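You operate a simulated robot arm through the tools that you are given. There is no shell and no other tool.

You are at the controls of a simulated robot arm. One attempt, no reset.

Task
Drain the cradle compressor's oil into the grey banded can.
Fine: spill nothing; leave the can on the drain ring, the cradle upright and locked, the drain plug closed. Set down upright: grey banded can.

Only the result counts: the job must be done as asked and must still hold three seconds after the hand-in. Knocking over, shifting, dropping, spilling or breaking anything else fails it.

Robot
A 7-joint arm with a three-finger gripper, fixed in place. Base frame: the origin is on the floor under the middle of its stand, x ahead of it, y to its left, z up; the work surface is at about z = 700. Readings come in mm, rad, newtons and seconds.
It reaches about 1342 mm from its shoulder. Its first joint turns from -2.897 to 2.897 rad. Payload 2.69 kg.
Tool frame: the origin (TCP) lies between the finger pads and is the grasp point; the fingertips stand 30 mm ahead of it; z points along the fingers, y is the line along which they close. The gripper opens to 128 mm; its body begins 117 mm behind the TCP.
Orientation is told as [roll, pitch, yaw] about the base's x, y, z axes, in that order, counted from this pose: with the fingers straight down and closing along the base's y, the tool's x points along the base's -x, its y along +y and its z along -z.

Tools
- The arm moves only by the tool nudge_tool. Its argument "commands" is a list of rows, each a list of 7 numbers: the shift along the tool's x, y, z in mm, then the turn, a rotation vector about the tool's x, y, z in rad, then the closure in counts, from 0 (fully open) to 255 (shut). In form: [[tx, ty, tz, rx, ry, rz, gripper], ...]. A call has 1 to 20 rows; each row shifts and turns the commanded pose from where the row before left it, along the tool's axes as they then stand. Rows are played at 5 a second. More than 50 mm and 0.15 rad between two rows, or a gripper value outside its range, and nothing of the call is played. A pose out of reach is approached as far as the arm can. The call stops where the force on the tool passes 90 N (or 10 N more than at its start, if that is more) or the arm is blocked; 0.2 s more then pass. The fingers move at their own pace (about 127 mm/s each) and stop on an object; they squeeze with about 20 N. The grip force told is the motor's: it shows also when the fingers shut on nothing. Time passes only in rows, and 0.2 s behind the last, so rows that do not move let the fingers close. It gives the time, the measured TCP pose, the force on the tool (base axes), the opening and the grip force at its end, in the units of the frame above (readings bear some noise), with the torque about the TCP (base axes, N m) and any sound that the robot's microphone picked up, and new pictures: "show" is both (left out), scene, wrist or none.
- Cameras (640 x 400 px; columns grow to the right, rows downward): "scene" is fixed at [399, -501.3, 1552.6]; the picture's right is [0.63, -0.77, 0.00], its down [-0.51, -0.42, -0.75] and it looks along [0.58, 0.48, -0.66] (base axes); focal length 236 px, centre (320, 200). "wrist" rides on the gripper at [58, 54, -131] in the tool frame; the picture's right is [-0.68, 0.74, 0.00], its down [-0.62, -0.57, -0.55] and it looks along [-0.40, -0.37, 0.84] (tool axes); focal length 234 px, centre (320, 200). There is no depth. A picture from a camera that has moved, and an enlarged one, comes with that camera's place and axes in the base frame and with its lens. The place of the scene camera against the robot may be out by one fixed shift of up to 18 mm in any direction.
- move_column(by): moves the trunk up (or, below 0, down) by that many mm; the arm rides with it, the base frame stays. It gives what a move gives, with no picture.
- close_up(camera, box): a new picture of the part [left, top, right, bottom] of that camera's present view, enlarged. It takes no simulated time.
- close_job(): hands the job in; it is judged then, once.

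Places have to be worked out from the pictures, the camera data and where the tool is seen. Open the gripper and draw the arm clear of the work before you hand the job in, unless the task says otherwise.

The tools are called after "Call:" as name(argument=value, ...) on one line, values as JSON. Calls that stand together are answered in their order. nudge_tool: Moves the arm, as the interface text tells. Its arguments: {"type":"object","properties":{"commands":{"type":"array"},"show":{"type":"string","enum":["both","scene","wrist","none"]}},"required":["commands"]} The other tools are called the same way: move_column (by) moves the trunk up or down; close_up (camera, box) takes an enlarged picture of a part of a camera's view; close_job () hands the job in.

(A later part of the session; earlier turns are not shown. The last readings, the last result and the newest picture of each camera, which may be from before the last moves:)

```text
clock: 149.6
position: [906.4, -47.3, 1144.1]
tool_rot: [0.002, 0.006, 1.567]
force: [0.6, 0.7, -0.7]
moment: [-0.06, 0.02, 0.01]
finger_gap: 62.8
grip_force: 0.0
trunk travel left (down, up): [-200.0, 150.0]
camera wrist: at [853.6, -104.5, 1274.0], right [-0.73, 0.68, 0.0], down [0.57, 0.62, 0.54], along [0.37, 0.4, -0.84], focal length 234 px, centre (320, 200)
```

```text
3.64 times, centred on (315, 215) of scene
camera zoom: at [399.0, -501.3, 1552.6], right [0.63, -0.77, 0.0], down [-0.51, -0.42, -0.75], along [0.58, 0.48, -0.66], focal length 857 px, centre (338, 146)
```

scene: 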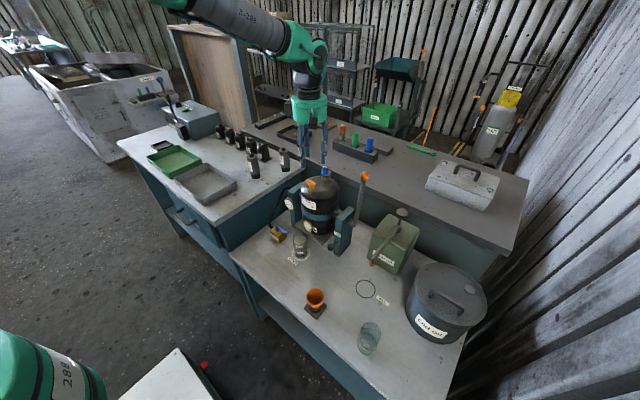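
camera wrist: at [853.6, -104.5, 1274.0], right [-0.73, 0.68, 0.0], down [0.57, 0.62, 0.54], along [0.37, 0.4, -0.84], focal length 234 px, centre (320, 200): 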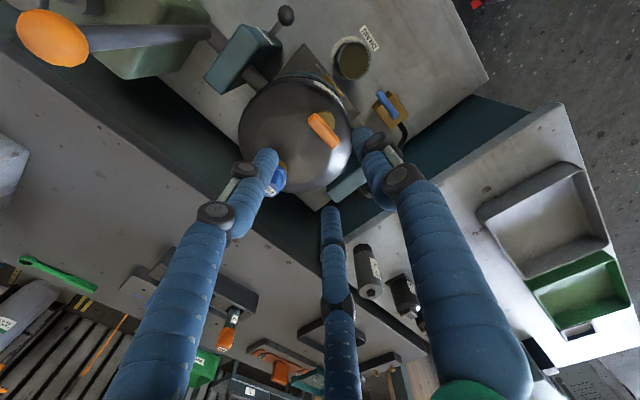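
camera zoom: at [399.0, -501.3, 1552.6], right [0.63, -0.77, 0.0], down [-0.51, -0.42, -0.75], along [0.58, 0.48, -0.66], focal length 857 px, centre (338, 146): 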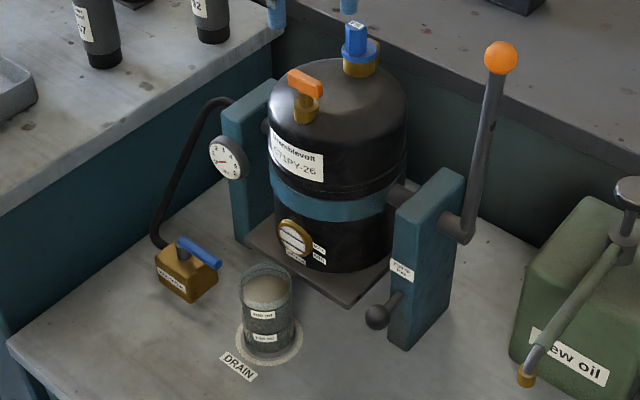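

Everything looks right: can on the ring with the oil, knob in, compressor upright. I lower onto the drain handle and grip it.

Call:
nudge_tool(commands=[[4.3, 2.3, 0, 0, 0, 0, 150], [0, 0, 26, 0, 0, 0, 150], [0, 0, 26, 0, 0, 0, 150], [0, 0, 22, 0, 0, 0, 150], [0, 0, 21, 0, 0, 0, 150], [0, 0, 0, 0, 0, 0, 170], [0, 0, 0, 0, 0, 0, 190], [0, 0, 0, 0, 0, 0, 205], [0, 0, 0, 0, 0, 0, 220], [0, 0, 0, 0, 0, 0, 220]], show="wrist")

Call:
close_up(camera="wrist", box=[240, 120, 400, 240])

```text
clock: 151.8
position: [902.3, -54.6, 1048.2]
tool_rot: [0.001, 0.006, 1.565]
force: [3.5, -5.6, -1.6]
moment: [-0.22, -0.19, -0.26]
finger_gap: 22.0
grip_force: 44.9
trunk travel left (down, up): [-200.0, 150.0]
camera wrist: at [850.6, -111.1, 1179.3], right [-0.73, 0.68, 0.0], down [0.57, 0.61, 0.54], along [0.37, 0.4, -0.84], focal length 234 px, centre (320, 200)
```

wrist: 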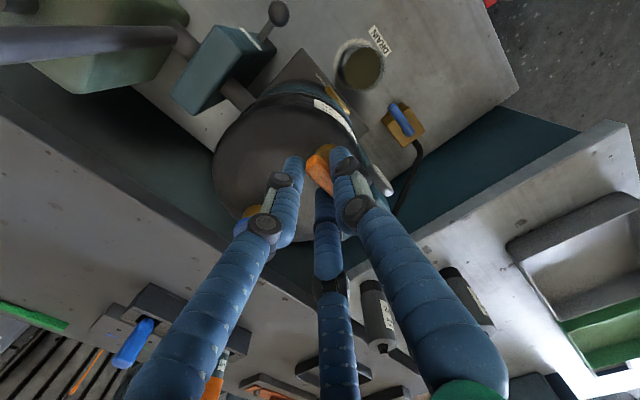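

```text
3.33 times, centred on (320, 180) of wrist
camera zoom: at [850.6, -111.1, 1179.3], right [-0.73, 0.68, 0.0], down [0.57, 0.61, 0.54], along [0.37, 0.4, -0.84], focal length 781 px, centre (320, 267)
```

zoom: 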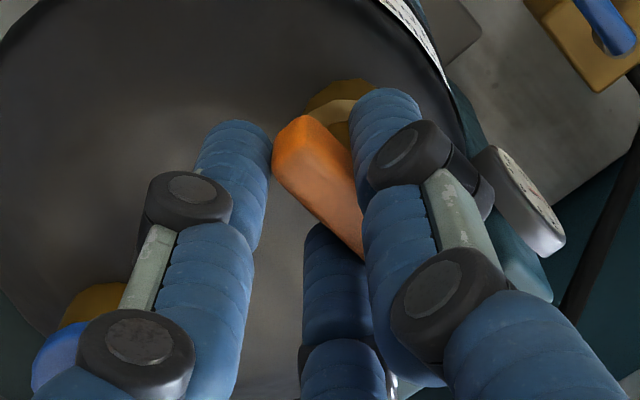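

Gripped cleanly (22 mm, small forces). I turn clockwise to close, in three-step batches with force checks.

Call:
nudge_tool(commands=[[0, 0, 0, 0, 0, 0, 235], [0.84, 0.06, 0, 0, 0, 0.14, 235], [0.84, 0.06, 0, 0, 0, 0.14, 235], [0.84, 0.06, 0, 0, 0, 0.14, 235], [0, 0, 0, 0, 0, 0, 235]], show="none")

```text
clock: 153.0
position: [900.0, -58.6, 1048.5]
tool_rot: [0.002, 0.005, 1.142]
force: [-20.1, -34.0, -3.3]
moment: [-0.58, 1.01, 0.21]
finger_gap: 20.4
grip_force: 45.2
trunk travel left (down, up): [-200.0, 150.0]
```

A sideways load of about 40 N built up; I look before going on.

Call:
close_up(camera="wrist", box=[240, 120, 400, 240])

Call:
close_up(camera="scene", box=[280, 130, 370, 200])

```text
3.33 times, centred on (320, 180) of wrist
camera zoom: at [829.3, -88.8, 1179.4], right [-0.39, 0.92, 0.0], down [0.77, 0.33, 0.54], along [0.5, 0.21, -0.84], focal length 781 px, centre (320, 267)
```

zoom: 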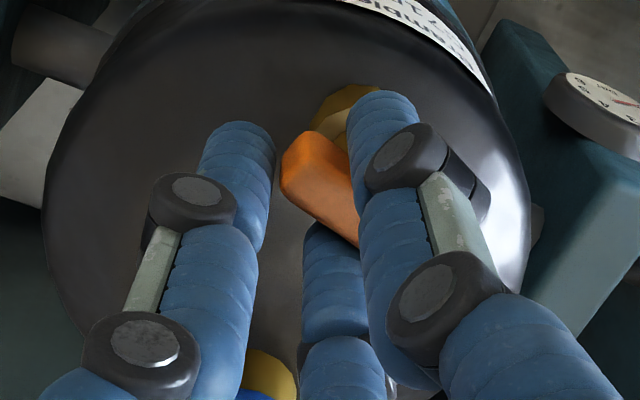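

```text
5.71 times, centred on (325, 165) of scene
camera zoom: at [399.0, -501.3, 1552.6], right [0.63, -0.77, 0.0], down [-0.51, -0.42, -0.75], along [0.58, 0.48, -0.66], focal length 1346 px, centre (291, 400)
```

zoom: 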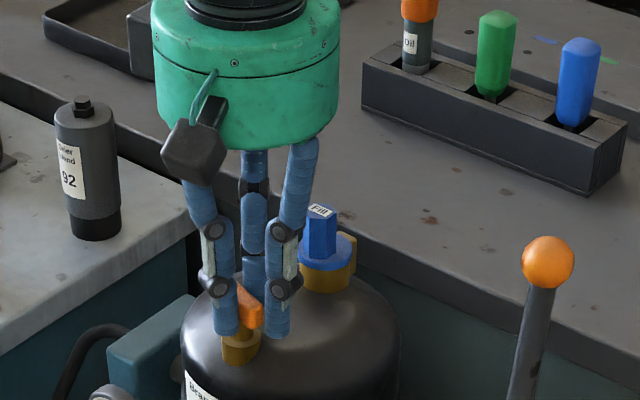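

The bar is lagging a little in the grip and my pivot is off. I relieve the load and continue with smaller force-guided steps.

Call:
nudge_tool(commands=[[2.5, 0.3, 0, 0, 0, 0, 235], [0, 0, 0, 0, 0, 0, 235]], show="none")

```text
clock: 153.6
position: [901.7, -60.6, 1048.6]
tool_rot: [0.0, 0.004, 1.144]
force: [-12.8, -22.1, -11.1]
moment: [-0.41, 0.22, 0.14]
finger_gap: 20.3
grip_force: 45.0
trunk travel left (down, up): [-200.0, 150.0]
```

Call:
nudge_tool(commands=[[0, 0, 0, 0, 0, 0, 235]], show="both")

Call:
close_up(camera="wrist", box=[260, 130, 380, 230])

Call:
close_up(camera="scene", box=[295, 150, 345, 190])

```text
clock: 154.0
position: [901.0, -59.0, 1048.4]
tool_rot: [0.003, 0.004, 1.145]
force: [-13.8, -20.0, -13.9]
moment: [-0.39, 0.26, 0.12]
finger_gap: 20.2
grip_force: 45.2
trunk travel left (down, up): [-200.0, 150.0]
camera wrist: at [829.2, -89.2, 1179.4], right [-0.39, 0.92, 0.0], down [0.77, 0.33, 0.55], along [0.5, 0.21, -0.84], focal length 234 px, centre (320, 200)
```

scene: 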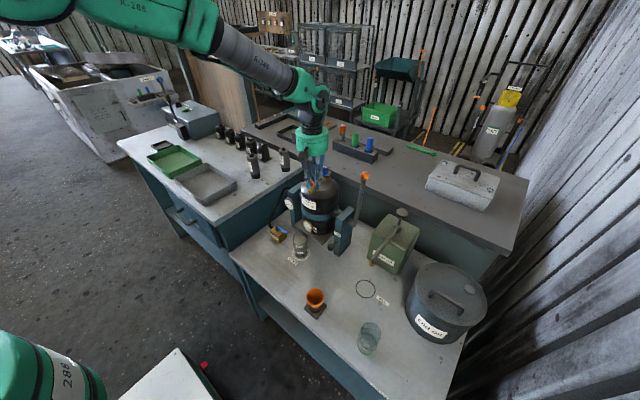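
wrist: 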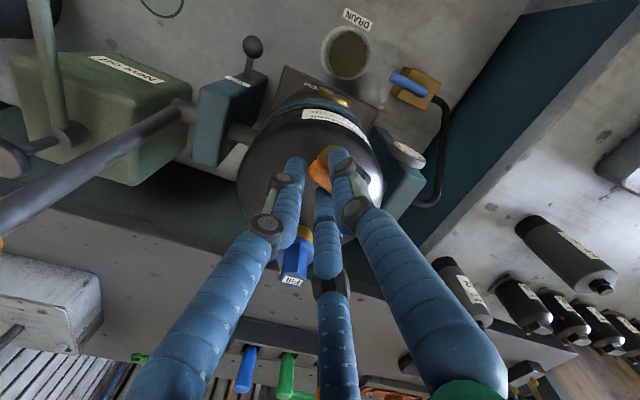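

```text
4.00 times, centred on (320, 180) of wrist
camera zoom: at [829.2, -89.2, 1179.4], right [-0.39, 0.92, 0.0], down [0.77, 0.33, 0.55], along [0.5, 0.21, -0.84], focal length 937 px, centre (320, 280)
```

zoom: 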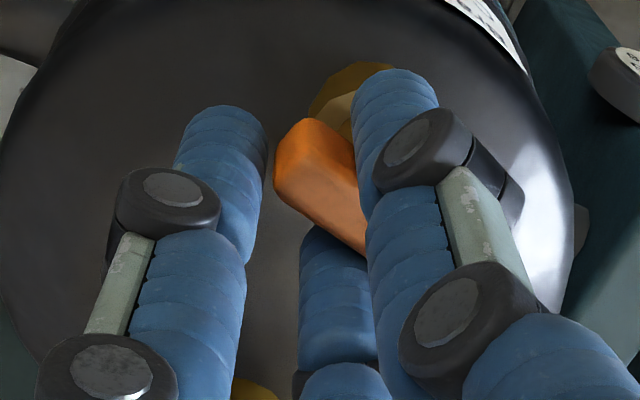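

```text
10.00 times, centred on (320, 170) of scene
camera zoom: at [399.0, -501.3, 1552.6], right [0.63, -0.77, 0.0], down [-0.51, -0.42, -0.75], along [0.58, 0.48, -0.66], focal length 2356 px, centre (320, 500)
```

zoom: 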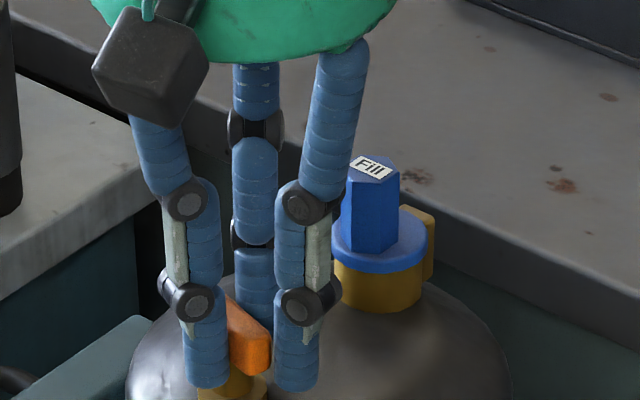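

The hand had slid toward one end of the bar (finger at the bar's end pushes it sideways). I release, rise a little, and re-centre on the handle.

Call:
nudge_tool(commands=[[0, 0, 0, 0, 0, 0, 210], [0, 0, 0, 0, 0, 0, 180], [0, 0, 0, 0, 0, 0, 140], [0, 0, -25, 0, 0, 0, 130], [0, 0, -30, 0, 0, 0, 130], [0, 0, 0, 0, 0, 0, 130]], show="both")

Call:
close_up(camera="wrist", box=[240, 100, 400, 220])

Call:
close_up(camera="scene", box=[295, 160, 355, 200])

```text
clock: 155.4
position: [901.1, -59.3, 1104.7]
tool_rot: [-0.001, 0.007, 1.145]
force: [0.3, 0.9, 0.5]
moment: [0.04, 0.0, -0.01]
finger_gap: 62.7
grip_force: 0.1
trunk travel left (down, up): [-200.0, 150.0]
camera wrist: at [829.5, -88.7, 1235.2], right [-0.39, 0.92, 0.0], down [0.77, 0.33, 0.55], along [0.5, 0.21, -0.84], focal length 234 px, centre (320, 200)
```

scene: 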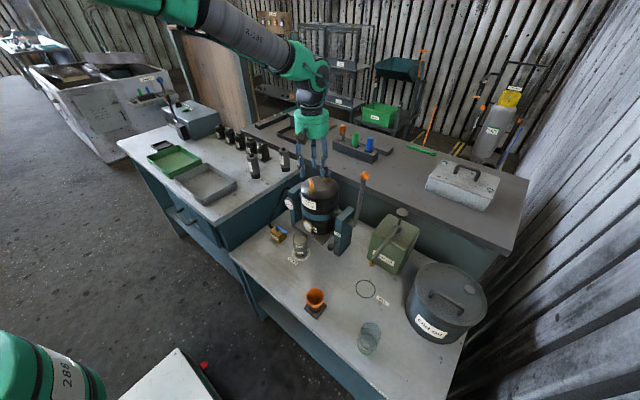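
wrist: 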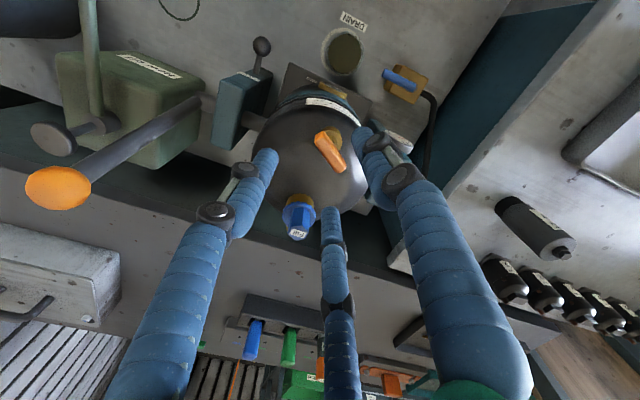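

```text
3.33 times, centred on (320, 160) of wrist
camera zoom: at [829.5, -88.7, 1235.2], right [-0.39, 0.92, 0.0], down [0.77, 0.33, 0.55], along [0.5, 0.21, -0.84], focal length 781 px, centre (320, 333)
```

zoom: 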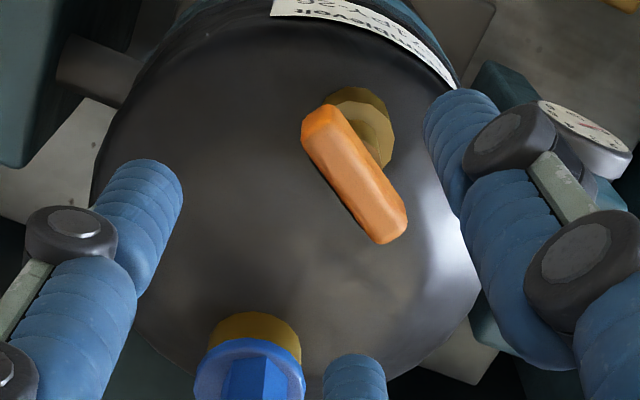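

```text
10.00 times, centred on (325, 180) of scene
camera zoom: at [399.0, -501.3, 1552.6], right [0.63, -0.77, 0.0], down [-0.51, -0.42, -0.75], along [0.58, 0.48, -0.66], focal length 2356 px, centre (270, 400)
```

zoom: 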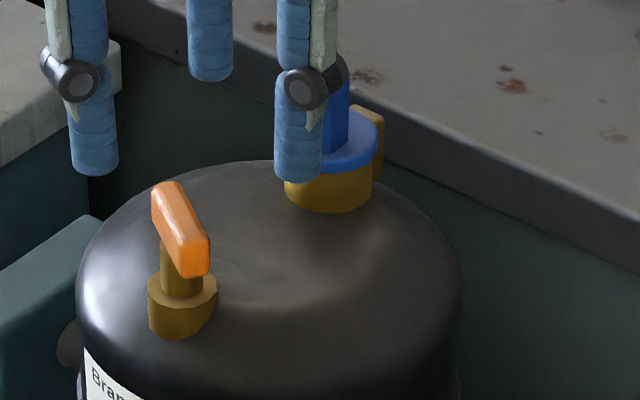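

The handle has turned about 34° so far and the compressor did not move under the load, so it is locked. I re-centre on the bar (pivot ≈(899,-49)), align the hand to its 57° angle, and re-grip.

Call:
nudge_tool(commands=[[0, 0, 0, 0, 0, 0.15, 140], [-6, 2, 0, 0, 0, 0, 150], [0, 0, 20, 0, 0, 0, 150], [0, 0, 20, 0, 0, 0, 150], [0, 0, 15, 0, 0, 0, 150], [0, 0, 0, 0, 0, 0, 170], [0, 0, 0, 0, 0, 0, 185], [0, 0, 0, 0, 0, 0, 200], [0, 0, 0, 0, 0, 0, 215], [0, 0, 0, 0, 0, 0, 215]], show="wrist")

Call:
close_up(camera="wrist", box=[260, 130, 380, 230])

```text
clock: 157.6
position: [903.6, -52.2, 1049.3]
tool_rot: [0.0, 0.005, 0.993]
force: [-4.7, 4.0, 0.7]
moment: [0.18, 0.17, 0.05]
finger_gap: 23.1
grip_force: 44.5
trunk travel left (down, up): [-200.0, 150.0]
camera wrist: at [827.2, -70.7, 1180.0], right [-0.25, 0.97, 0.0], down [0.81, 0.21, 0.55], along [0.53, 0.13, -0.84], focal length 234 px, centre (320, 200)
```

wrist: 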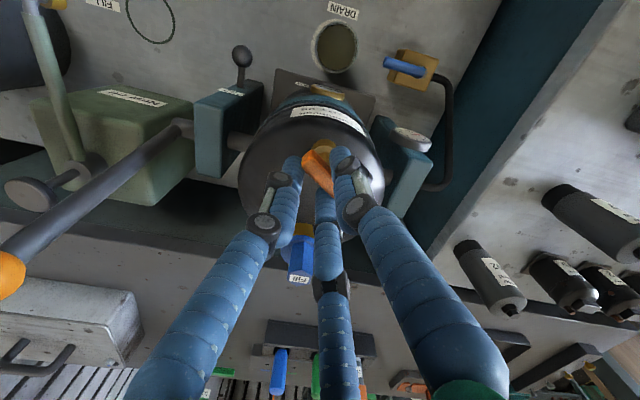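

```text
4.00 times, centred on (320, 180) of wrist
camera zoom: at [827.2, -70.7, 1180.0], right [-0.25, 0.97, 0.0], down [0.81, 0.21, 0.55], along [0.53, 0.13, -0.84], focal length 937 px, centre (320, 280)
```

zoom: 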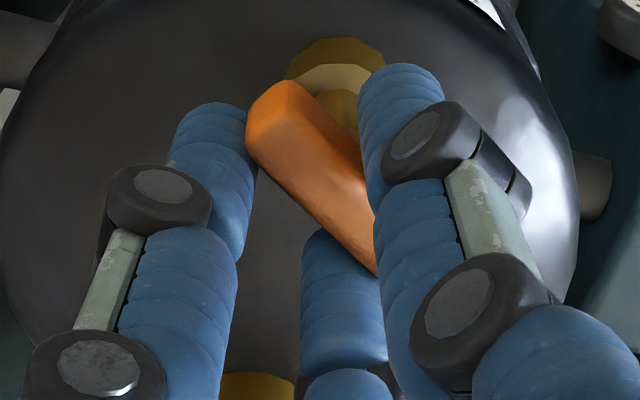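

A clean three-finger grip now. I turn clockwise two steps and check.

Call:
nudge_tool(commands=[[0.78, 0.05, 0, 0, 0, 0.14, 235], [0.78, 0.05, 0, 0, 0, 0.14, 235], [0, 0, 0, 0, 0, 0, 235]], show="none")

```text
clock: 158.4
position: [902.2, -53.8, 1049.4]
tool_rot: [-0.001, 0.005, 0.715]
force: [-4.2, 8.7, 0.8]
moment: [0.34, 0.46, 0.0]
finger_gap: 23.0
grip_force: 45.7
trunk travel left (down, up): [-200.0, 150.0]
```

Call:
nudge_tool(commands=[[-0.3, 0.8, 0, 0, 0, 0, 235], [0.7, 0.05, 0, 0, 0, 0.14, 235], [0.7, 0.05, 0, 0, 0, 0.14, 235], [0.7, 0.05, 0, 0, 0, 0.14, 235], [0, 0, 0, 0, 0, 0, 235]], show="none")

```text
clock: 159.6
position: [901.4, -53.9, 1048.1]
tool_rot: [-0.005, 0.004, 0.294]
force: [0.2, 6.6, 0.9]
moment: [0.57, -0.13, -0.01]
finger_gap: 22.8
grip_force: 45.6
trunk travel left (down, up): [-200.0, 150.0]
```

Call:
nudge_tool(commands=[[-0.1, 0.5, 0, 0, 0, 0, 235], [0.7, 0.05, 0, 0, 0, 0.14, 235], [0.7, 0.05, 0, 0, 0, 0.14, 235], [0.7, 0.05, 0, 0, 0, 0.14, 235], [0, 0, 0, 0, 0, 0, 235]], show="none")

```text
clock: 160.8
position: [899.0, -53.2, 1049.4]
tool_rot: [-0.005, -0.001, -0.128]
force: [3.5, 1.4, -1.6]
moment: [0.34, -0.51, -0.04]
finger_gap: 23.1
grip_force: 45.1
trunk travel left (down, up): [-200.0, 150.0]
```

Forces remain small. Continuing clockwise.

Call:
nudge_tool(commands=[[0.7, 0.05, 0, 0, 0, 0.14, 235], [0.7, 0.05, 0, 0, 0, 0.14, 235], [0.7, 0.05, 0, 0, 0, 0.14, 235], [0, 0, 0, 0, 0, 0, 235]], show="none")

```text
clock: 161.8
position: [895.9, -52.5, 1049.3]
tool_rot: [-0.005, -0.002, -0.545]
force: [5.4, 0.1, -3.5]
moment: [0.18, -0.74, -0.02]
finger_gap: 23.1
grip_force: 44.9
trunk travel left (down, up): [-200.0, 150.0]
```

Call:
nudge_tool(commands=[[0.7, 0.05, 0, 0, 0, 0.14, 235], [0.7, 0.05, 0, 0, 0, 0.14, 235], [0.7, 0.05, 0, 0, 0, 0.14, 235], [0, 0, 0, 0, 0, 0, 235]], show="both")

Call:
close_up(camera="scene", box=[295, 160, 355, 200])

```text
clock: 162.8
position: [895.8, -51.2, 1047.8]
tool_rot: [-0.003, -0.004, -0.965]
force: [6.3, -3.0, -3.5]
moment: [0.14, -0.64, -0.03]
finger_gap: 22.9
grip_force: 45.0
trunk travel left (down, up): [-200.0, 150.0]
camera wrist: at [907.3, 28.9, 1179.0], right [0.99, -0.14, 0.0], down [-0.11, -0.83, 0.55], along [-0.08, -0.55, -0.83], focal length 234 px, centre (320, 200)
```

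scene: 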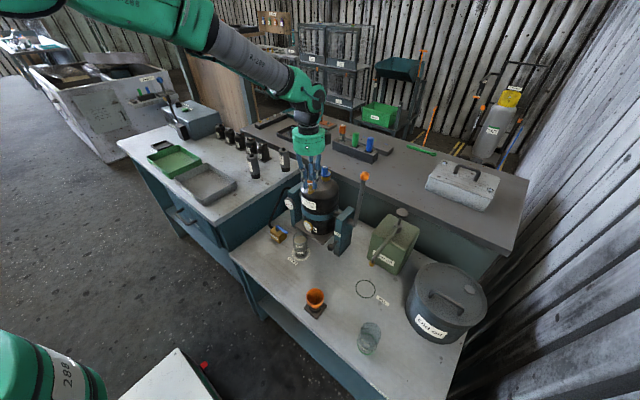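
wrist: 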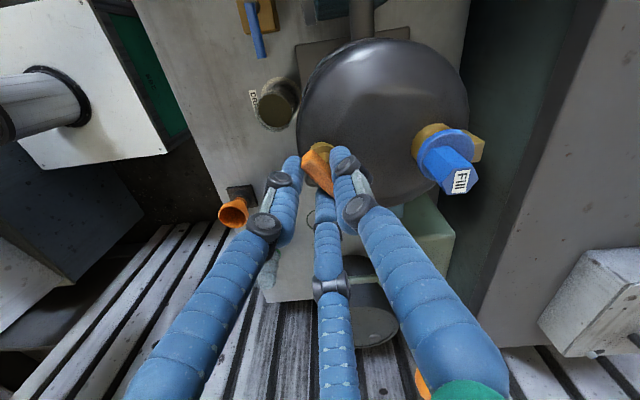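

```text
10.00 times, centred on (325, 180) of scene
camera zoom: at [399.0, -501.3, 1552.6], right [0.63, -0.77, 0.0], down [-0.51, -0.42, -0.75], along [0.58, 0.48, -0.66], focal length 2356 px, centre (270, 400)
```

zoom: 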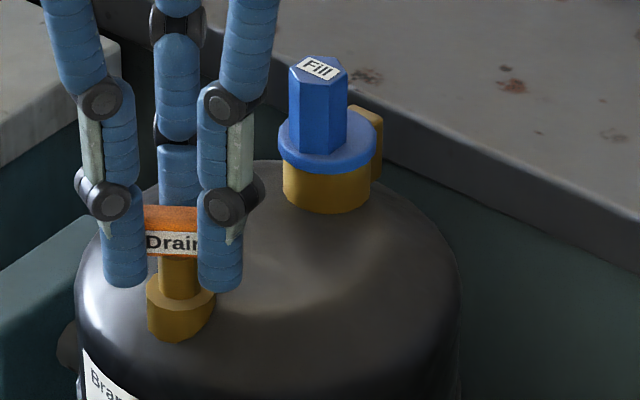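

The "Drain" label is coming back around; about 35° remain. I continue with slower final steps, looking for the stop.

Call:
nudge_tool(commands=[[0.7, 0.05, 0, 0, 0, 0.14, 235], [0.7, 0.05, 0, 0, 0, 0.14, 235], [0.7, 0.05, 0, 0, 0, 0.14, 235], [0, 0, 0, 0, 0, 0, 235]], show="none")

```text
clock: 163.8
position: [894.7, -49.4, 1048.4]
tool_rot: [-0.001, -0.004, -1.385]
force: [7.7, -6.6, -3.8]
moment: [0.06, -0.68, -0.01]
finger_gap: 23.1
grip_force: 45.0
trunk travel left (down, up): [-200.0, 150.0]
```

Call:
nudge_tool(commands=[[0.5, 0.04, 0, 0, 0, 0.1, 235], [0, 0, 0, 0, 0, 0, 235]], show="none")

Call:
nudge_tool(commands=[[0.4, 0.03, 0, 0, 0, 0.08, 235], [0, 0, 0, 0, 0, 0, 235]], show="none")

```text
clock: 164.4
position: [895.0, -49.2, 1049.3]
tool_rot: [-0.002, -0.006, -1.486]
force: [8.7, -8.9, -3.6]
moment: [0.07, -0.76, -0.02]
finger_gap: 23.1
grip_force: 45.0
trunk travel left (down, up): [-200.0, 150.0]
```

```text
clock: 165.0
position: [894.7, -48.1, 1048.6]
tool_rot: [0.0, -0.004, -1.565]
force: [8.5, -9.7, -5.1]
moment: [0.32, -0.88, -0.03]
finger_gap: 22.9
grip_force: 45.3
trunk travel left (down, up): [-200.0, 150.0]
```

Call:
nudge_tool(commands=[[-0.5, 0.6, 0, 0, 0, 0.08, 235], [0, 0, 0, 0, 0, 0, 235]], show="none")

Call:
nudge_tool(commands=[[0.4, 0.03, 0, 0, 0, 0.08, 235], [0, 0, 0, 0, 0, 0, 235]], show="none")

```text
clock: 165.6
position: [893.9, -48.5, 1049.6]
tool_rot: [-0.001, -0.004, -1.645]
force: [1.1, -5.6, -2.4]
moment: [0.01, -0.81, 1.6]
finger_gap: 23.6
grip_force: 44.8
trunk travel left (down, up): [-200.0, 150.0]
```

```text
clock: 166.2
position: [895.0, -49.1, 1048.6]
tool_rot: [-0.002, -0.006, -1.728]
force: [-7.9, -13.8, -1.2]
moment: [0.01, -0.47, 2.07]
finger_gap: 25.3
grip_force: 45.5
trunk travel left (down, up): [-200.0, 150.0]
```

The torque jumped to about 2 N·m: the plug is against its closed stop. I ease the twist back to neutral, release, and rise to look.

Call:
nudge_tool(commands=[[-0.4, 0, 0, 0, 0, -0.09, 235], [0, 0, 0, 0, 0, 0, 215], [0, 0, 0, 0, 0, 0, 190], [0, 0, 0, 0, 0, 0, 150], [0, 0, 0, 0, 0, 0, 120], [0, 0, -30, 0, 0, 0, 120], [0, 0, -40, 0, 0, 0, 120], [0, 0, 0, 0, 0, 0, 120]], show="both")

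Call:
close_up(camera="scene", box=[295, 160, 355, 200])

Call:
close_up(camera="scene", box=[250, 160, 380, 270])

```text
clock: 168.0
position: [892.4, -48.6, 1119.1]
tool_rot: [-0.001, -0.005, -1.636]
force: [0.0, -0.5, 0.4]
moment: [-0.01, -0.06, 0.03]
finger_gap: 67.6
grip_force: 0.1
trunk travel left (down, up): [-200.0, 150.0]
camera wrist: at [952.1, 8.1, 1250.5], right [0.69, -0.72, 0.0], down [-0.6, -0.58, 0.55], along [-0.4, -0.38, -0.83], focal length 234 px, centre (320, 200)
```

scene: 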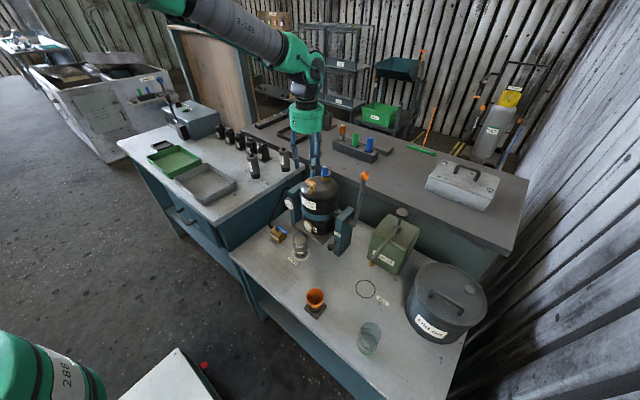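
wrist: 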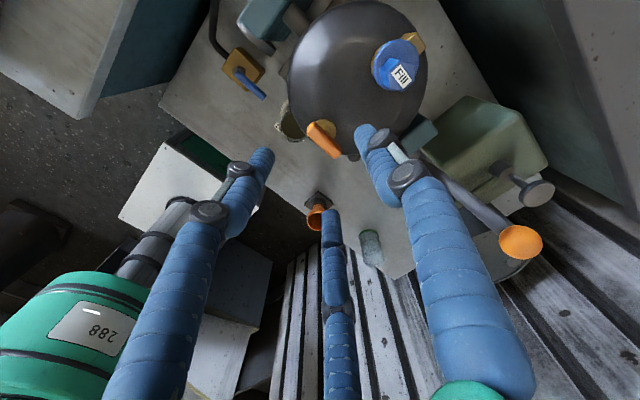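

```text
10.00 times, centred on (325, 180) of scene
camera zoom: at [399.0, -501.3, 1552.6], right [0.63, -0.77, 0.0], down [-0.51, -0.42, -0.75], along [0.58, 0.48, -0.66], focal length 2356 px, centre (270, 400)
```

zoom: 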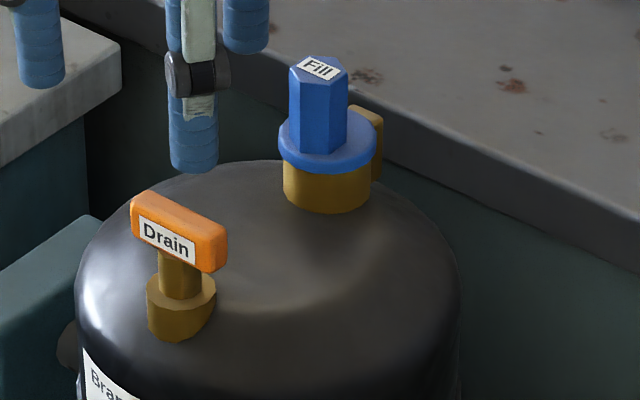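

```text
3.64 times, centred on (315, 215) of scene
camera zoom: at [399.0, -501.3, 1552.6], right [0.63, -0.77, 0.0], down [-0.51, -0.42, -0.75], along [0.58, 0.48, -0.66], focal length 857 px, centre (338, 146)
```

zoom: 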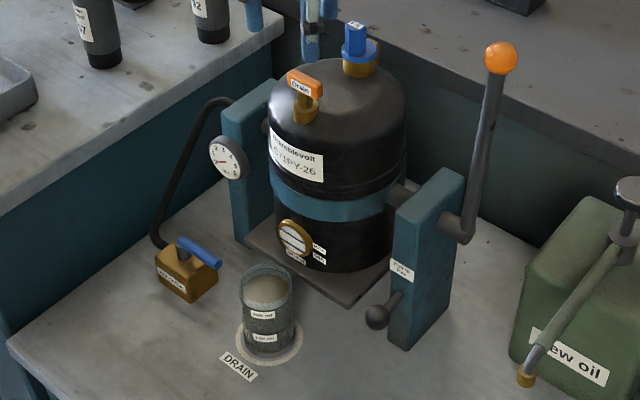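

The drain handle is back exactly as at the start and the can is fine. To be sure of the lock, I test the lever gently: rise, move above its ball, and grip it.

Call:
nudge_tool(commands=[[0, 0, -40, 0, 0, 0, 120], [0, 0, -15, 0, 0, 0, 120], [-41.2, 21.6, 0, 0, 0, 0, 125], [-41.2, 21.6, 0, 0, 0, 0, 130], [-41.2, 21.6, 0, 0, 0, 0, 130], [-41.2, 21.6, 0, 0, 0, 0, 130], [0, 0, 0, 0, 0, 0, 130]], show="both")

Call:
close_up(camera="wrist", box=[220, 80, 420, 240])

```text
clock: 169.6
position: [969.7, -221.0, 1175.4]
tool_rot: [-0.002, -0.004, -1.634]
force: [0.0, 0.2, -0.1]
moment: [0.13, 0.01, -0.03]
finger_gap: 62.7
grip_force: 0.1
trunk travel left (down, up): [-200.0, 150.0]
camera wrist: at [1028.3, -163.7, 1306.0], right [0.69, -0.72, 0.0], down [-0.6, -0.58, 0.55], along [-0.4, -0.38, -0.83], focal length 234 px, centre (320, 200)
```

scene: 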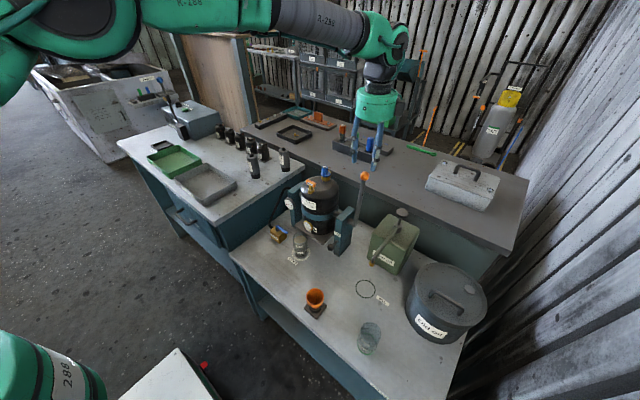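
wrist: 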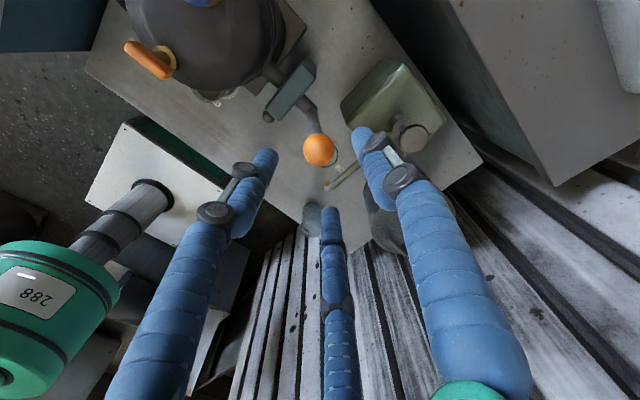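

```text
2.50 times, centred on (320, 160) of wrist
camera zoom: at [1028.3, -163.7, 1306.0], right [0.69, -0.72, 0.0], down [-0.6, -0.58, 0.55], along [-0.4, -0.38, -0.83], focal length 585 px, centre (320, 300)
```

zoom: 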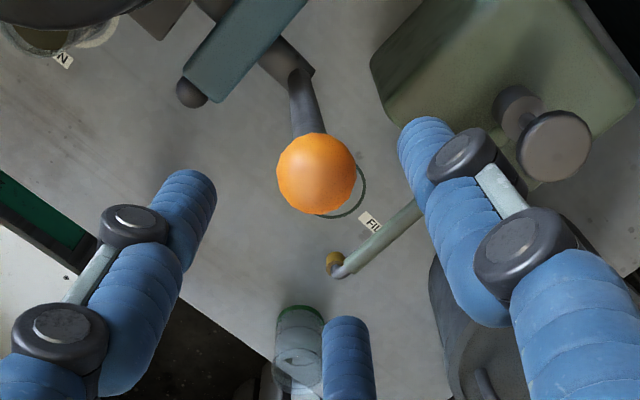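

Call:
nudge_tool(commands=[[0.5, -1, 21, 0, 0, 0, 140], [0, 0, 21, 0, 0, 0, 150], [0, 0, 20, 0, 0, 0, 160], [0, 0, 0, 0, 0, 0, 180], [0, 0, 0, 0, 0, 0, 200], [0, 0, 0, 0, 0, 0, 210], [0, 0, 0, 0, 0, 0, 225], [0, 0, 0, 0, 0, 0, 225]], show="none")

```text
clock: 171.4
position: [968.3, -220.1, 1112.8]
tool_rot: [-0.002, -0.006, -1.634]
force: [-5.9, -14.8, -1.0]
moment: [-0.21, 0.33, -0.06]
finger_gap: 28.6
grip_force: 44.8
trunk travel left (down, up): [-200.0, 150.0]
```

Now the test: a 2.5 mm pull toward -x; a locked cradle should answer with a steep force.

Call:
nudge_tool(commands=[[0, -1.5, 0, 0, 0, 0, 225], [0, -1, 0, 0, 0, 0, 225], [0, 0, 0, 0, 0, 0, 225]], show="none")

```text
clock: 172.2
position: [967.8, -219.2, 1112.4]
tool_rot: [-0.001, -0.007, -1.635]
force: [13.2, -20.9, -3.0]
moment: [-0.53, -0.9, 0.11]
finger_gap: 28.6
grip_force: 45.1
trunk travel left (down, up): [-200.0, 150.0]
```

Call:
nudge_tool(commands=[[0, -1.2, 0, 0, 0, 0, 225], [0, 0, 0, 0, 0, 0, 225]], show="none")

```text
clock: 172.8
position: [967.5, -219.5, 1112.5]
tool_rot: [0.0, -0.005, -1.635]
force: [21.4, -24.3, -0.6]
moment: [-0.43, -1.05, 0.01]
finger_gap: 28.8
grip_force: 44.5
trunk travel left (down, up): [-200.0, 150.0]
```

The lever resists (21 N without moving), so the cradle is locked. I relax, release, and withdraw clear of the work.

Call:
nudge_tool(commands=[[-1.5, 2.2, 0, 0, 0, 0, 225], [0, 0, 0, 0, 0, 0, 200], [0, 0, 0, 0, 0, 0, 170], [0, 0, 0, 0, 0, 0, 130], [0, 0, -30, 0, 0, 0, 110], [0, 0, -45, 0, 0, 0, 60], [0, 0, -45, 0, 0, 0, 0], [0, 0, -45, 0, 0, 0, 0], [0, -45, -10, 0, 0, 0, 0], [0, -45, -10, 0, 0, 0, 0], [0, -45, 0, 0, 0, 0, 0], [0, -45, 0, 0, 0, 0, 0], [0, -45, 0, 0, 0, 0, 0], [0, -45, 0, 0, 0, 0, 0], [0, 0, 0, 0, 0, 0, 0]], show="both")

Call:
close_up(camera="scene", box=[220, 150, 400, 280])

Call:
close_up(camera="scene", box=[265, 220, 345, 280])

Call:
close_up(camera="scene", box=[295, 160, 355, 200])

```text
clock: 176.0
position: [697.2, -201.5, 1298.6]
tool_rot: [0.001, -0.007, -1.635]
force: [-0.5, 0.1, -0.1]
moment: [-0.01, -0.07, -0.03]
finger_gap: 127.8
grip_force: 0.1
trunk travel left (down, up): [-200.0, 150.0]
camera wrist: at [755.8, -144.9, 1429.2], right [0.69, -0.72, 0.0], down [-0.6, -0.58, 0.55], along [-0.4, -0.38, -0.83], focal length 234 px, centre (320, 200)
```

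scene: 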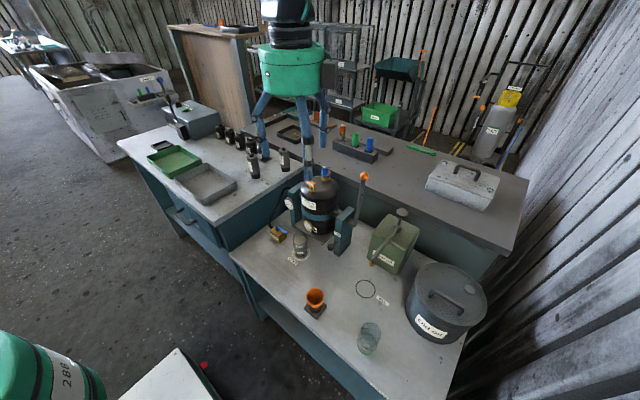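
wrist: 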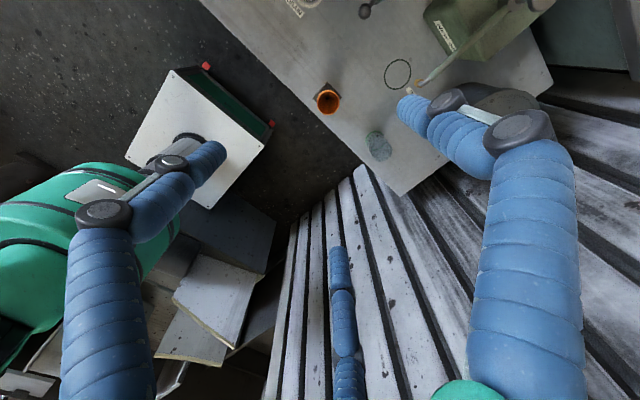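

```text
3.08 times, centred on (310, 215) of scene
camera zoom: at [399.0, -501.3, 1552.6], right [0.63, -0.77, 0.0], down [-0.51, -0.42, -0.75], along [0.58, 0.48, -0.66], focal length 725 px, centre (351, 154)
```

zoom: 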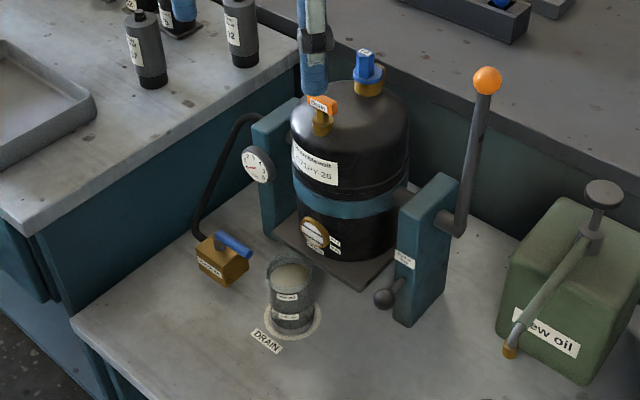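

```text
6.67 times, centred on (305, 250) of scene
camera zoom: at [399.0, -501.3, 1552.6], right [0.63, -0.77, 0.0], down [-0.51, -0.42, -0.75], along [0.58, 0.48, -0.66], focal length 1571 px, centre (420, -133)
```

zoom: 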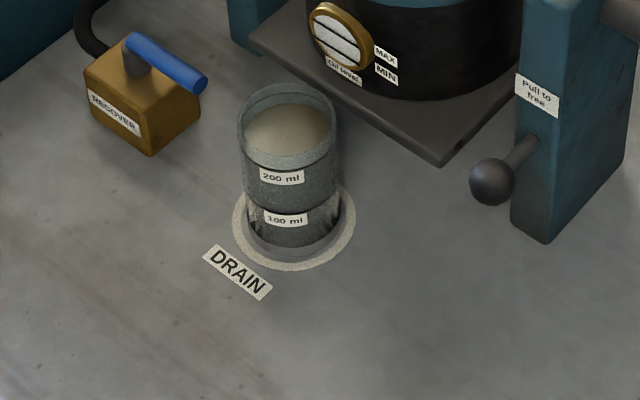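

```text
10.00 times, centred on (325, 180) of scene
camera zoom: at [399.0, -501.3, 1552.6], right [0.63, -0.77, 0.0], down [-0.51, -0.42, -0.75], along [0.58, 0.48, -0.66], focal length 2356 px, centre (270, 400)
```

zoom: 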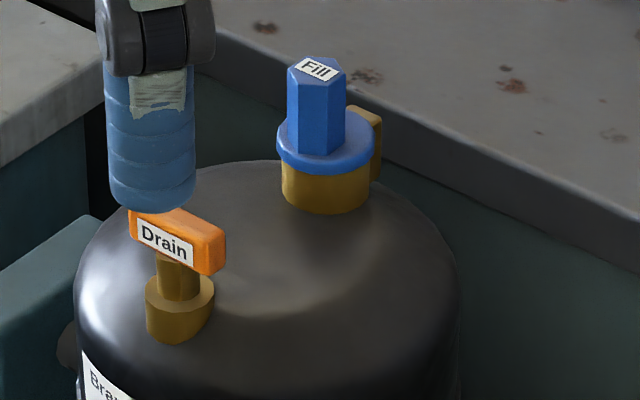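

The can, plug and knob look right, but the pull test used up the lock's play: the compressor leans about 1° toward -x compared with the start. I go back to the lever to nudge it to exactly upright.

Call:
nudge_tool(commands=[[0, 45, 0, 0, 0, 0, 60], [0, 45, 0, 0, 0, 0, 100], [0, 45, 0, 0, 0, 0, 120], [0, 45, 0, 0, 0, 0, 130], [0, 45, 10, 0, 0, 0, 130], [0, 45, 10, 0, 0, 0, 130], [0, 0, 45, 0, 0, 0, 130], [0, 0, 45, 0, 0, 0, 130], [0, 0, 0, 0, 0, 0, 130]], show="wrist")

Call:
close_up(camera="wrist", box=[220, 80, 420, 240])

Call:
close_up(camera="scene", box=[295, 160, 355, 200])

```text
clock: 178.0
position: [968.6, -220.5, 1186.6]
tool_rot: [-0.002, -0.006, -1.636]
force: [-0.7, 0.2, -0.7]
moment: [0.03, 0.05, -0.04]
finger_gap: 62.7
grip_force: 0.1
trunk travel left (down, up): [-200.0, 150.0]
camera wrist: at [1026.7, -163.5, 1316.4], right [0.69, -0.72, 0.0], down [-0.6, -0.58, 0.55], along [-0.4, -0.38, -0.83], focal length 234 px, centre (320, 200)
```

wrist: 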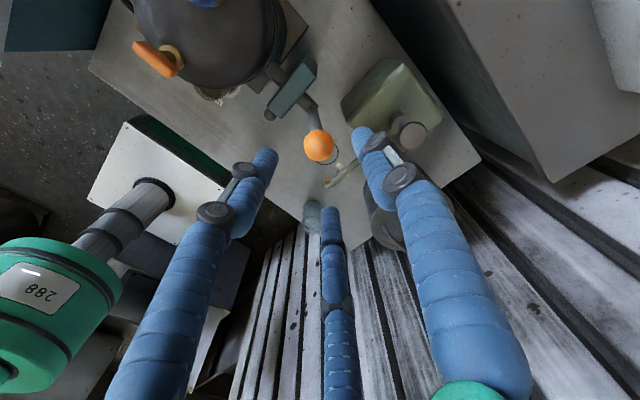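

```text
2.50 times, centred on (320, 160) of wrist
camera zoom: at [1026.7, -163.5, 1316.4], right [0.69, -0.72, 0.0], down [-0.6, -0.58, 0.55], along [-0.4, -0.38, -0.83], focal length 585 px, centre (320, 300)
```

zoom: 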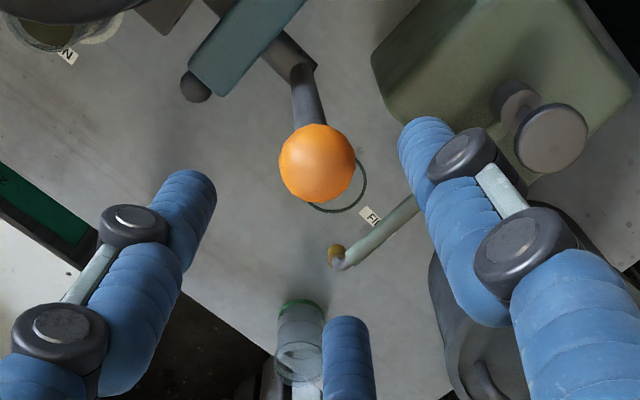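

```text
10.00 times, centred on (325, 180) of scene
camera zoom: at [399.0, -501.3, 1552.6], right [0.63, -0.77, 0.0], down [-0.51, -0.42, -0.75], along [0.58, 0.48, -0.66], focal length 2356 px, centre (270, 400)
```

zoom: 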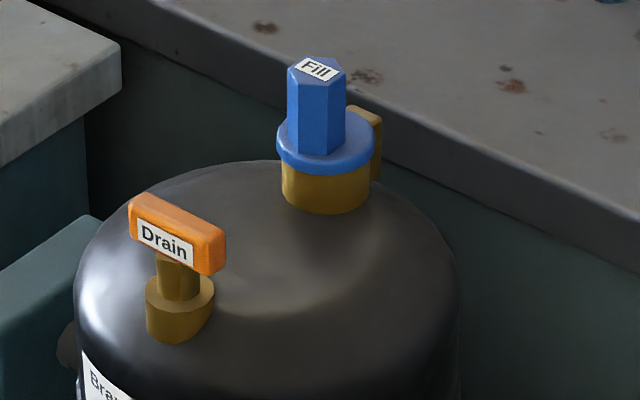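

Call:
nudge_tool(commands=[[0.5, 0, 25, 0, 0, 0, 140], [0, 0, 25, 0, 0, 0, 150], [0, 0, 23, 0, 0, 0, 160], [0, 0, 0, 0, 0, 0, 180], [0, 0, 0, 0, 0, 0, 200], [0, 0, 0, 0, 0, 0, 210], [0, 0, 0, 0, 0, 0, 225], [0, 0, 0, 0, 0, 0, 225]], show="none")

Call:
close_up(camera="scene", box=[295, 160, 355, 200])

```text
clock: 179.8
position: [967.7, -220.0, 1113.9]
tool_rot: [-0.001, -0.004, -1.636]
force: [0.3, -4.9, 1.2]
moment: [-0.17, -0.13, 0.01]
finger_gap: 28.5
grip_force: 44.9
trunk travel left (down, up): [-200.0, 150.0]
```

```text
10.00 times, centred on (325, 180) of scene
camera zoom: at [399.0, -501.3, 1552.6], right [0.63, -0.77, 0.0], down [-0.51, -0.42, -0.75], along [0.58, 0.48, -0.66], focal length 2356 px, centre (270, 400)
```

zoom: 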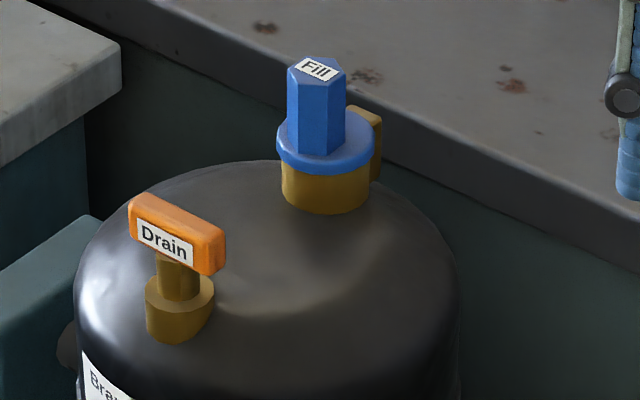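

Call:
nudge_tool(commands=[[0.2, 1.5, 0, 0, 0, 0, 225], [0, 1.5, 0, 0, 0, 0, 225], [0, 0, 0, 0, 0, 0, 225]], show="none")

Call:
close_up(camera="scene", box=[295, 160, 355, 200])

```text
clock: 180.6
position: [968.7, -218.8, 1114.9]
tool_rot: [-0.001, -0.004, -1.636]
force: [-21.7, -5.1, 3.3]
moment: [-0.06, 1.28, -0.05]
finger_gap: 28.7
grip_force: 45.4
trunk travel left (down, up): [-200.0, 150.0]
```

```text
10.00 times, centred on (325, 180) of scene
camera zoom: at [399.0, -501.3, 1552.6], right [0.63, -0.77, 0.0], down [-0.51, -0.42, -0.75], along [0.58, 0.48, -0.66], focal length 2356 px, centre (270, 400)
```

zoom: 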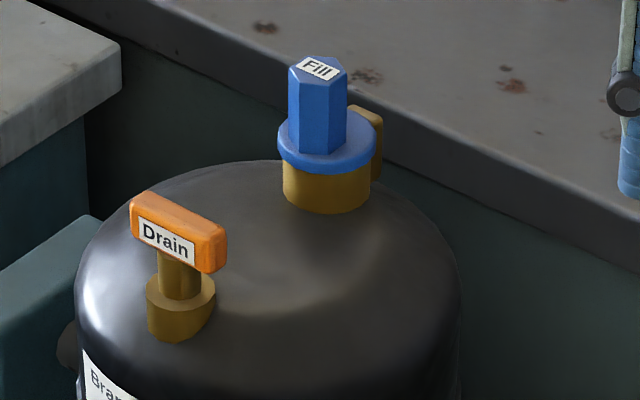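

The lock yields only slightly under load; it crept about a third of the way back. I press a little more toward +x.

Call:
nudge_tool(commands=[[0, 1.0, 0, 0, 0, 0, 225], [0, 0.8, 0, 0, 0, 0, 225], [0, 0, 0, 0, 0, 0, 225]], show="none")

Call:
close_up(camera="scene", box=[295, 160, 355, 200])

```text
clock: 181.4
position: [968.8, -219.6, 1114.2]
tool_rot: [-0.002, -0.003, -1.635]
force: [-34.4, -2.7, -4.1]
moment: [0.04, 1.14, -0.03]
finger_gap: 28.4
grip_force: 44.8
trunk travel left (down, up): [-200.0, 150.0]
```

```text
10.00 times, centred on (325, 180) of scene
camera zoom: at [399.0, -501.3, 1552.6], right [0.63, -0.77, 0.0], down [-0.51, -0.42, -0.75], along [0.58, 0.48, -0.66], focal length 2356 px, centre (270, 400)
```

zoom: 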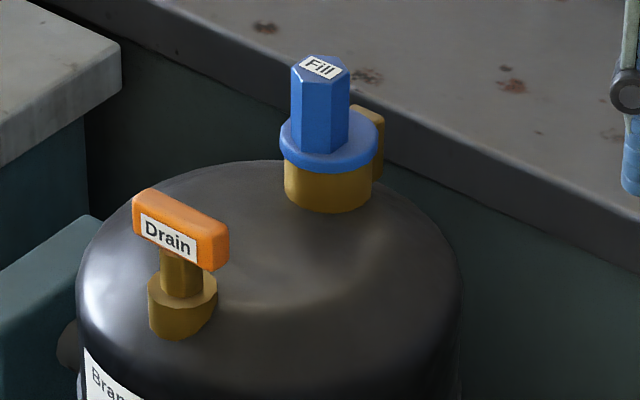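

It matches the starting picture exactly now. I take the load off and release.

Call:
nudge_tool(commands=[[0, -3.4, 0, 0, 0, 0, 225], [0, 0, 0, 0, 0, 0, 225]], show="none")

Call:
close_up(camera="scene", box=[295, 160, 355, 200])

```text
clock: 182.0
position: [970.1, -219.6, 1115.1]
tool_rot: [0.001, -0.005, -1.636]
force: [-4.8, -5.9, -10.0]
moment: [-0.22, -0.86, 0.03]
finger_gap: 28.8
grip_force: 45.4
trunk travel left (down, up): [-200.0, 150.0]
```

```text
10.00 times, centred on (325, 180) of scene
camera zoom: at [399.0, -501.3, 1552.6], right [0.63, -0.77, 0.0], down [-0.51, -0.42, -0.75], along [0.58, 0.48, -0.66], focal length 2356 px, centre (270, 400)
```

zoom: 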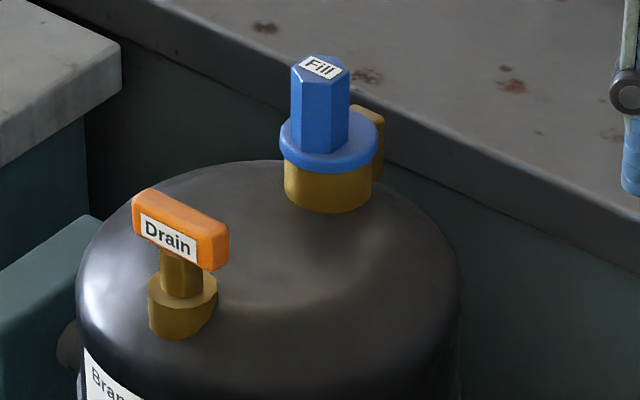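

The compressor stays upright. I open the fingers and withdraw well clear.

Call:
nudge_tool(commands=[[-0.3, -0.3, 0.5, 0, 0, 0, 225], [0, 0, 0, 0, 0, 0, 205], [0, 0, 0, 0, 0, 0, 170], [0, 0, 0, 0, 0, 0, 130], [0, 0, -30, 0, 0, 0, 110], [0, 0, -45, 0, 0, 0, 60], [0, 0, -45, 0, 0, 0, 0], [0, 0, -45, 0, 0, 0, 0], [0, -45, -20, 0, 0, 0, 0], [0, -45, -10, 0, 0, 0, 0], [0, -45, 0, 0, 0, 0, 0], [0, -45, 0, 0, 0, 0, 0], [0, -45, 0, 0, 0, 0, 0], [0, -45, 0, 0, 0, 0, 0], [0, -45, 0, 0, 0, 0, 0], [0, -45, 0, 0, 0, 0, 0], [0, 0, 0, 0, 0, 0, 0], [0, 0, 0, 0, 0, 0, 0]], show="both")

Call:
close_up(camera="scene", box=[295, 160, 355, 200])

Call:
close_up(camera="scene", box=[220, 150, 400, 280])

Call:
close_up(camera="scene", box=[265, 215, 345, 280])

```text
clock: 185.8
position: [610.9, -194.4, 1308.6]
tool_rot: [-0.002, -0.005, -1.635]
force: [0.3, -0.2, -1.0]
moment: [0.02, 0.06, 0.01]
finger_gap: 127.8
grip_force: 0.1
trunk travel left (down, up): [-200.0, 150.0]
camera wrist: at [668.7, -138.4, 1439.1], right [0.69, -0.72, 0.0], down [-0.6, -0.58, 0.55], along [-0.4, -0.38, -0.83], focal length 234 px, centre (320, 200)
```

scene: 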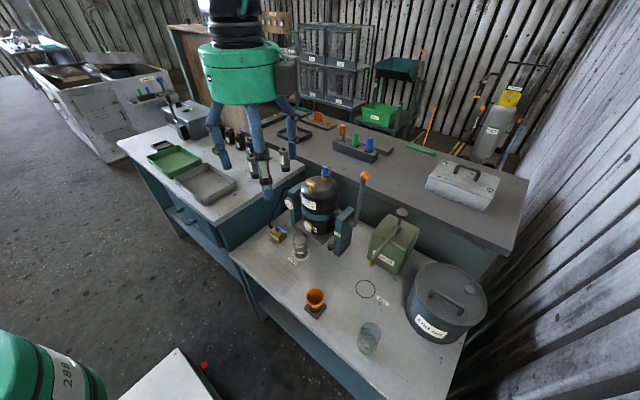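
wrist: 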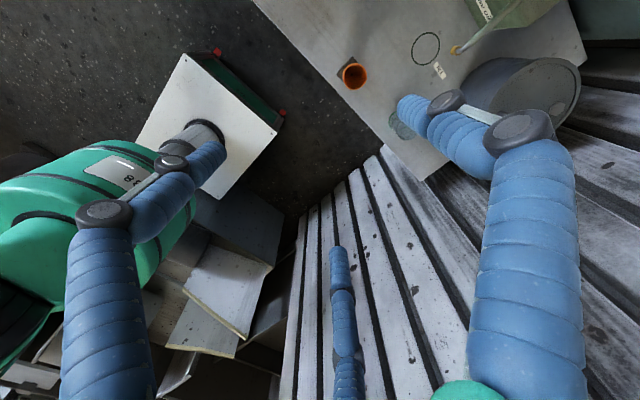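

```text
10.00 times, centred on (325, 180) of scene
camera zoom: at [399.0, -501.3, 1552.6], right [0.63, -0.77, 0.0], down [-0.51, -0.42, -0.75], along [0.58, 0.48, -0.66], focal length 2356 px, centre (270, 400)
```

zoom: 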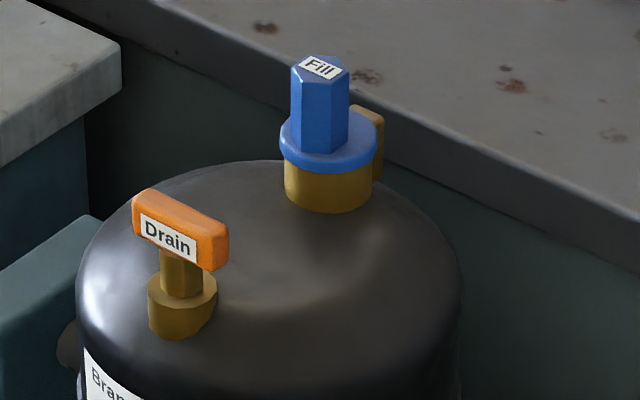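

```text
3.08 times, centred on (310, 215) of scene
camera zoom: at [399.0, -501.3, 1552.6], right [0.63, -0.77, 0.0], down [-0.51, -0.42, -0.75], along [0.58, 0.48, -0.66], focal length 725 px, centre (351, 154)
```

zoom: 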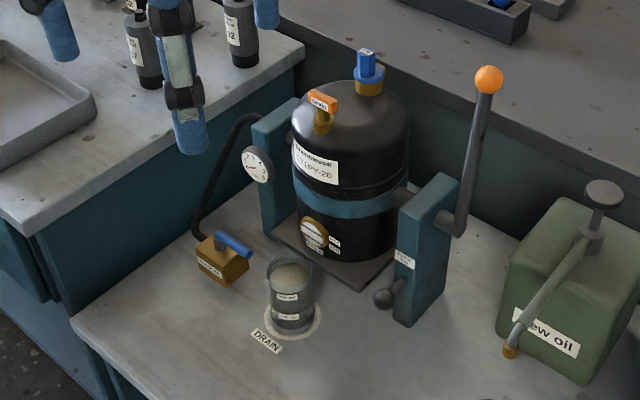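

```text
6.15 times, centred on (305, 248) of scene
camera zoom: at [399.0, -501.3, 1552.6], right [0.63, -0.77, 0.0], down [-0.51, -0.42, -0.75], along [0.58, 0.48, -0.66], focal length 1450 px, centre (412, -92)
```

zoom: 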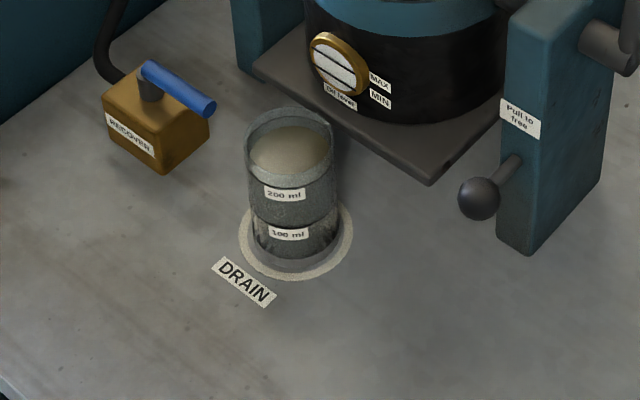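

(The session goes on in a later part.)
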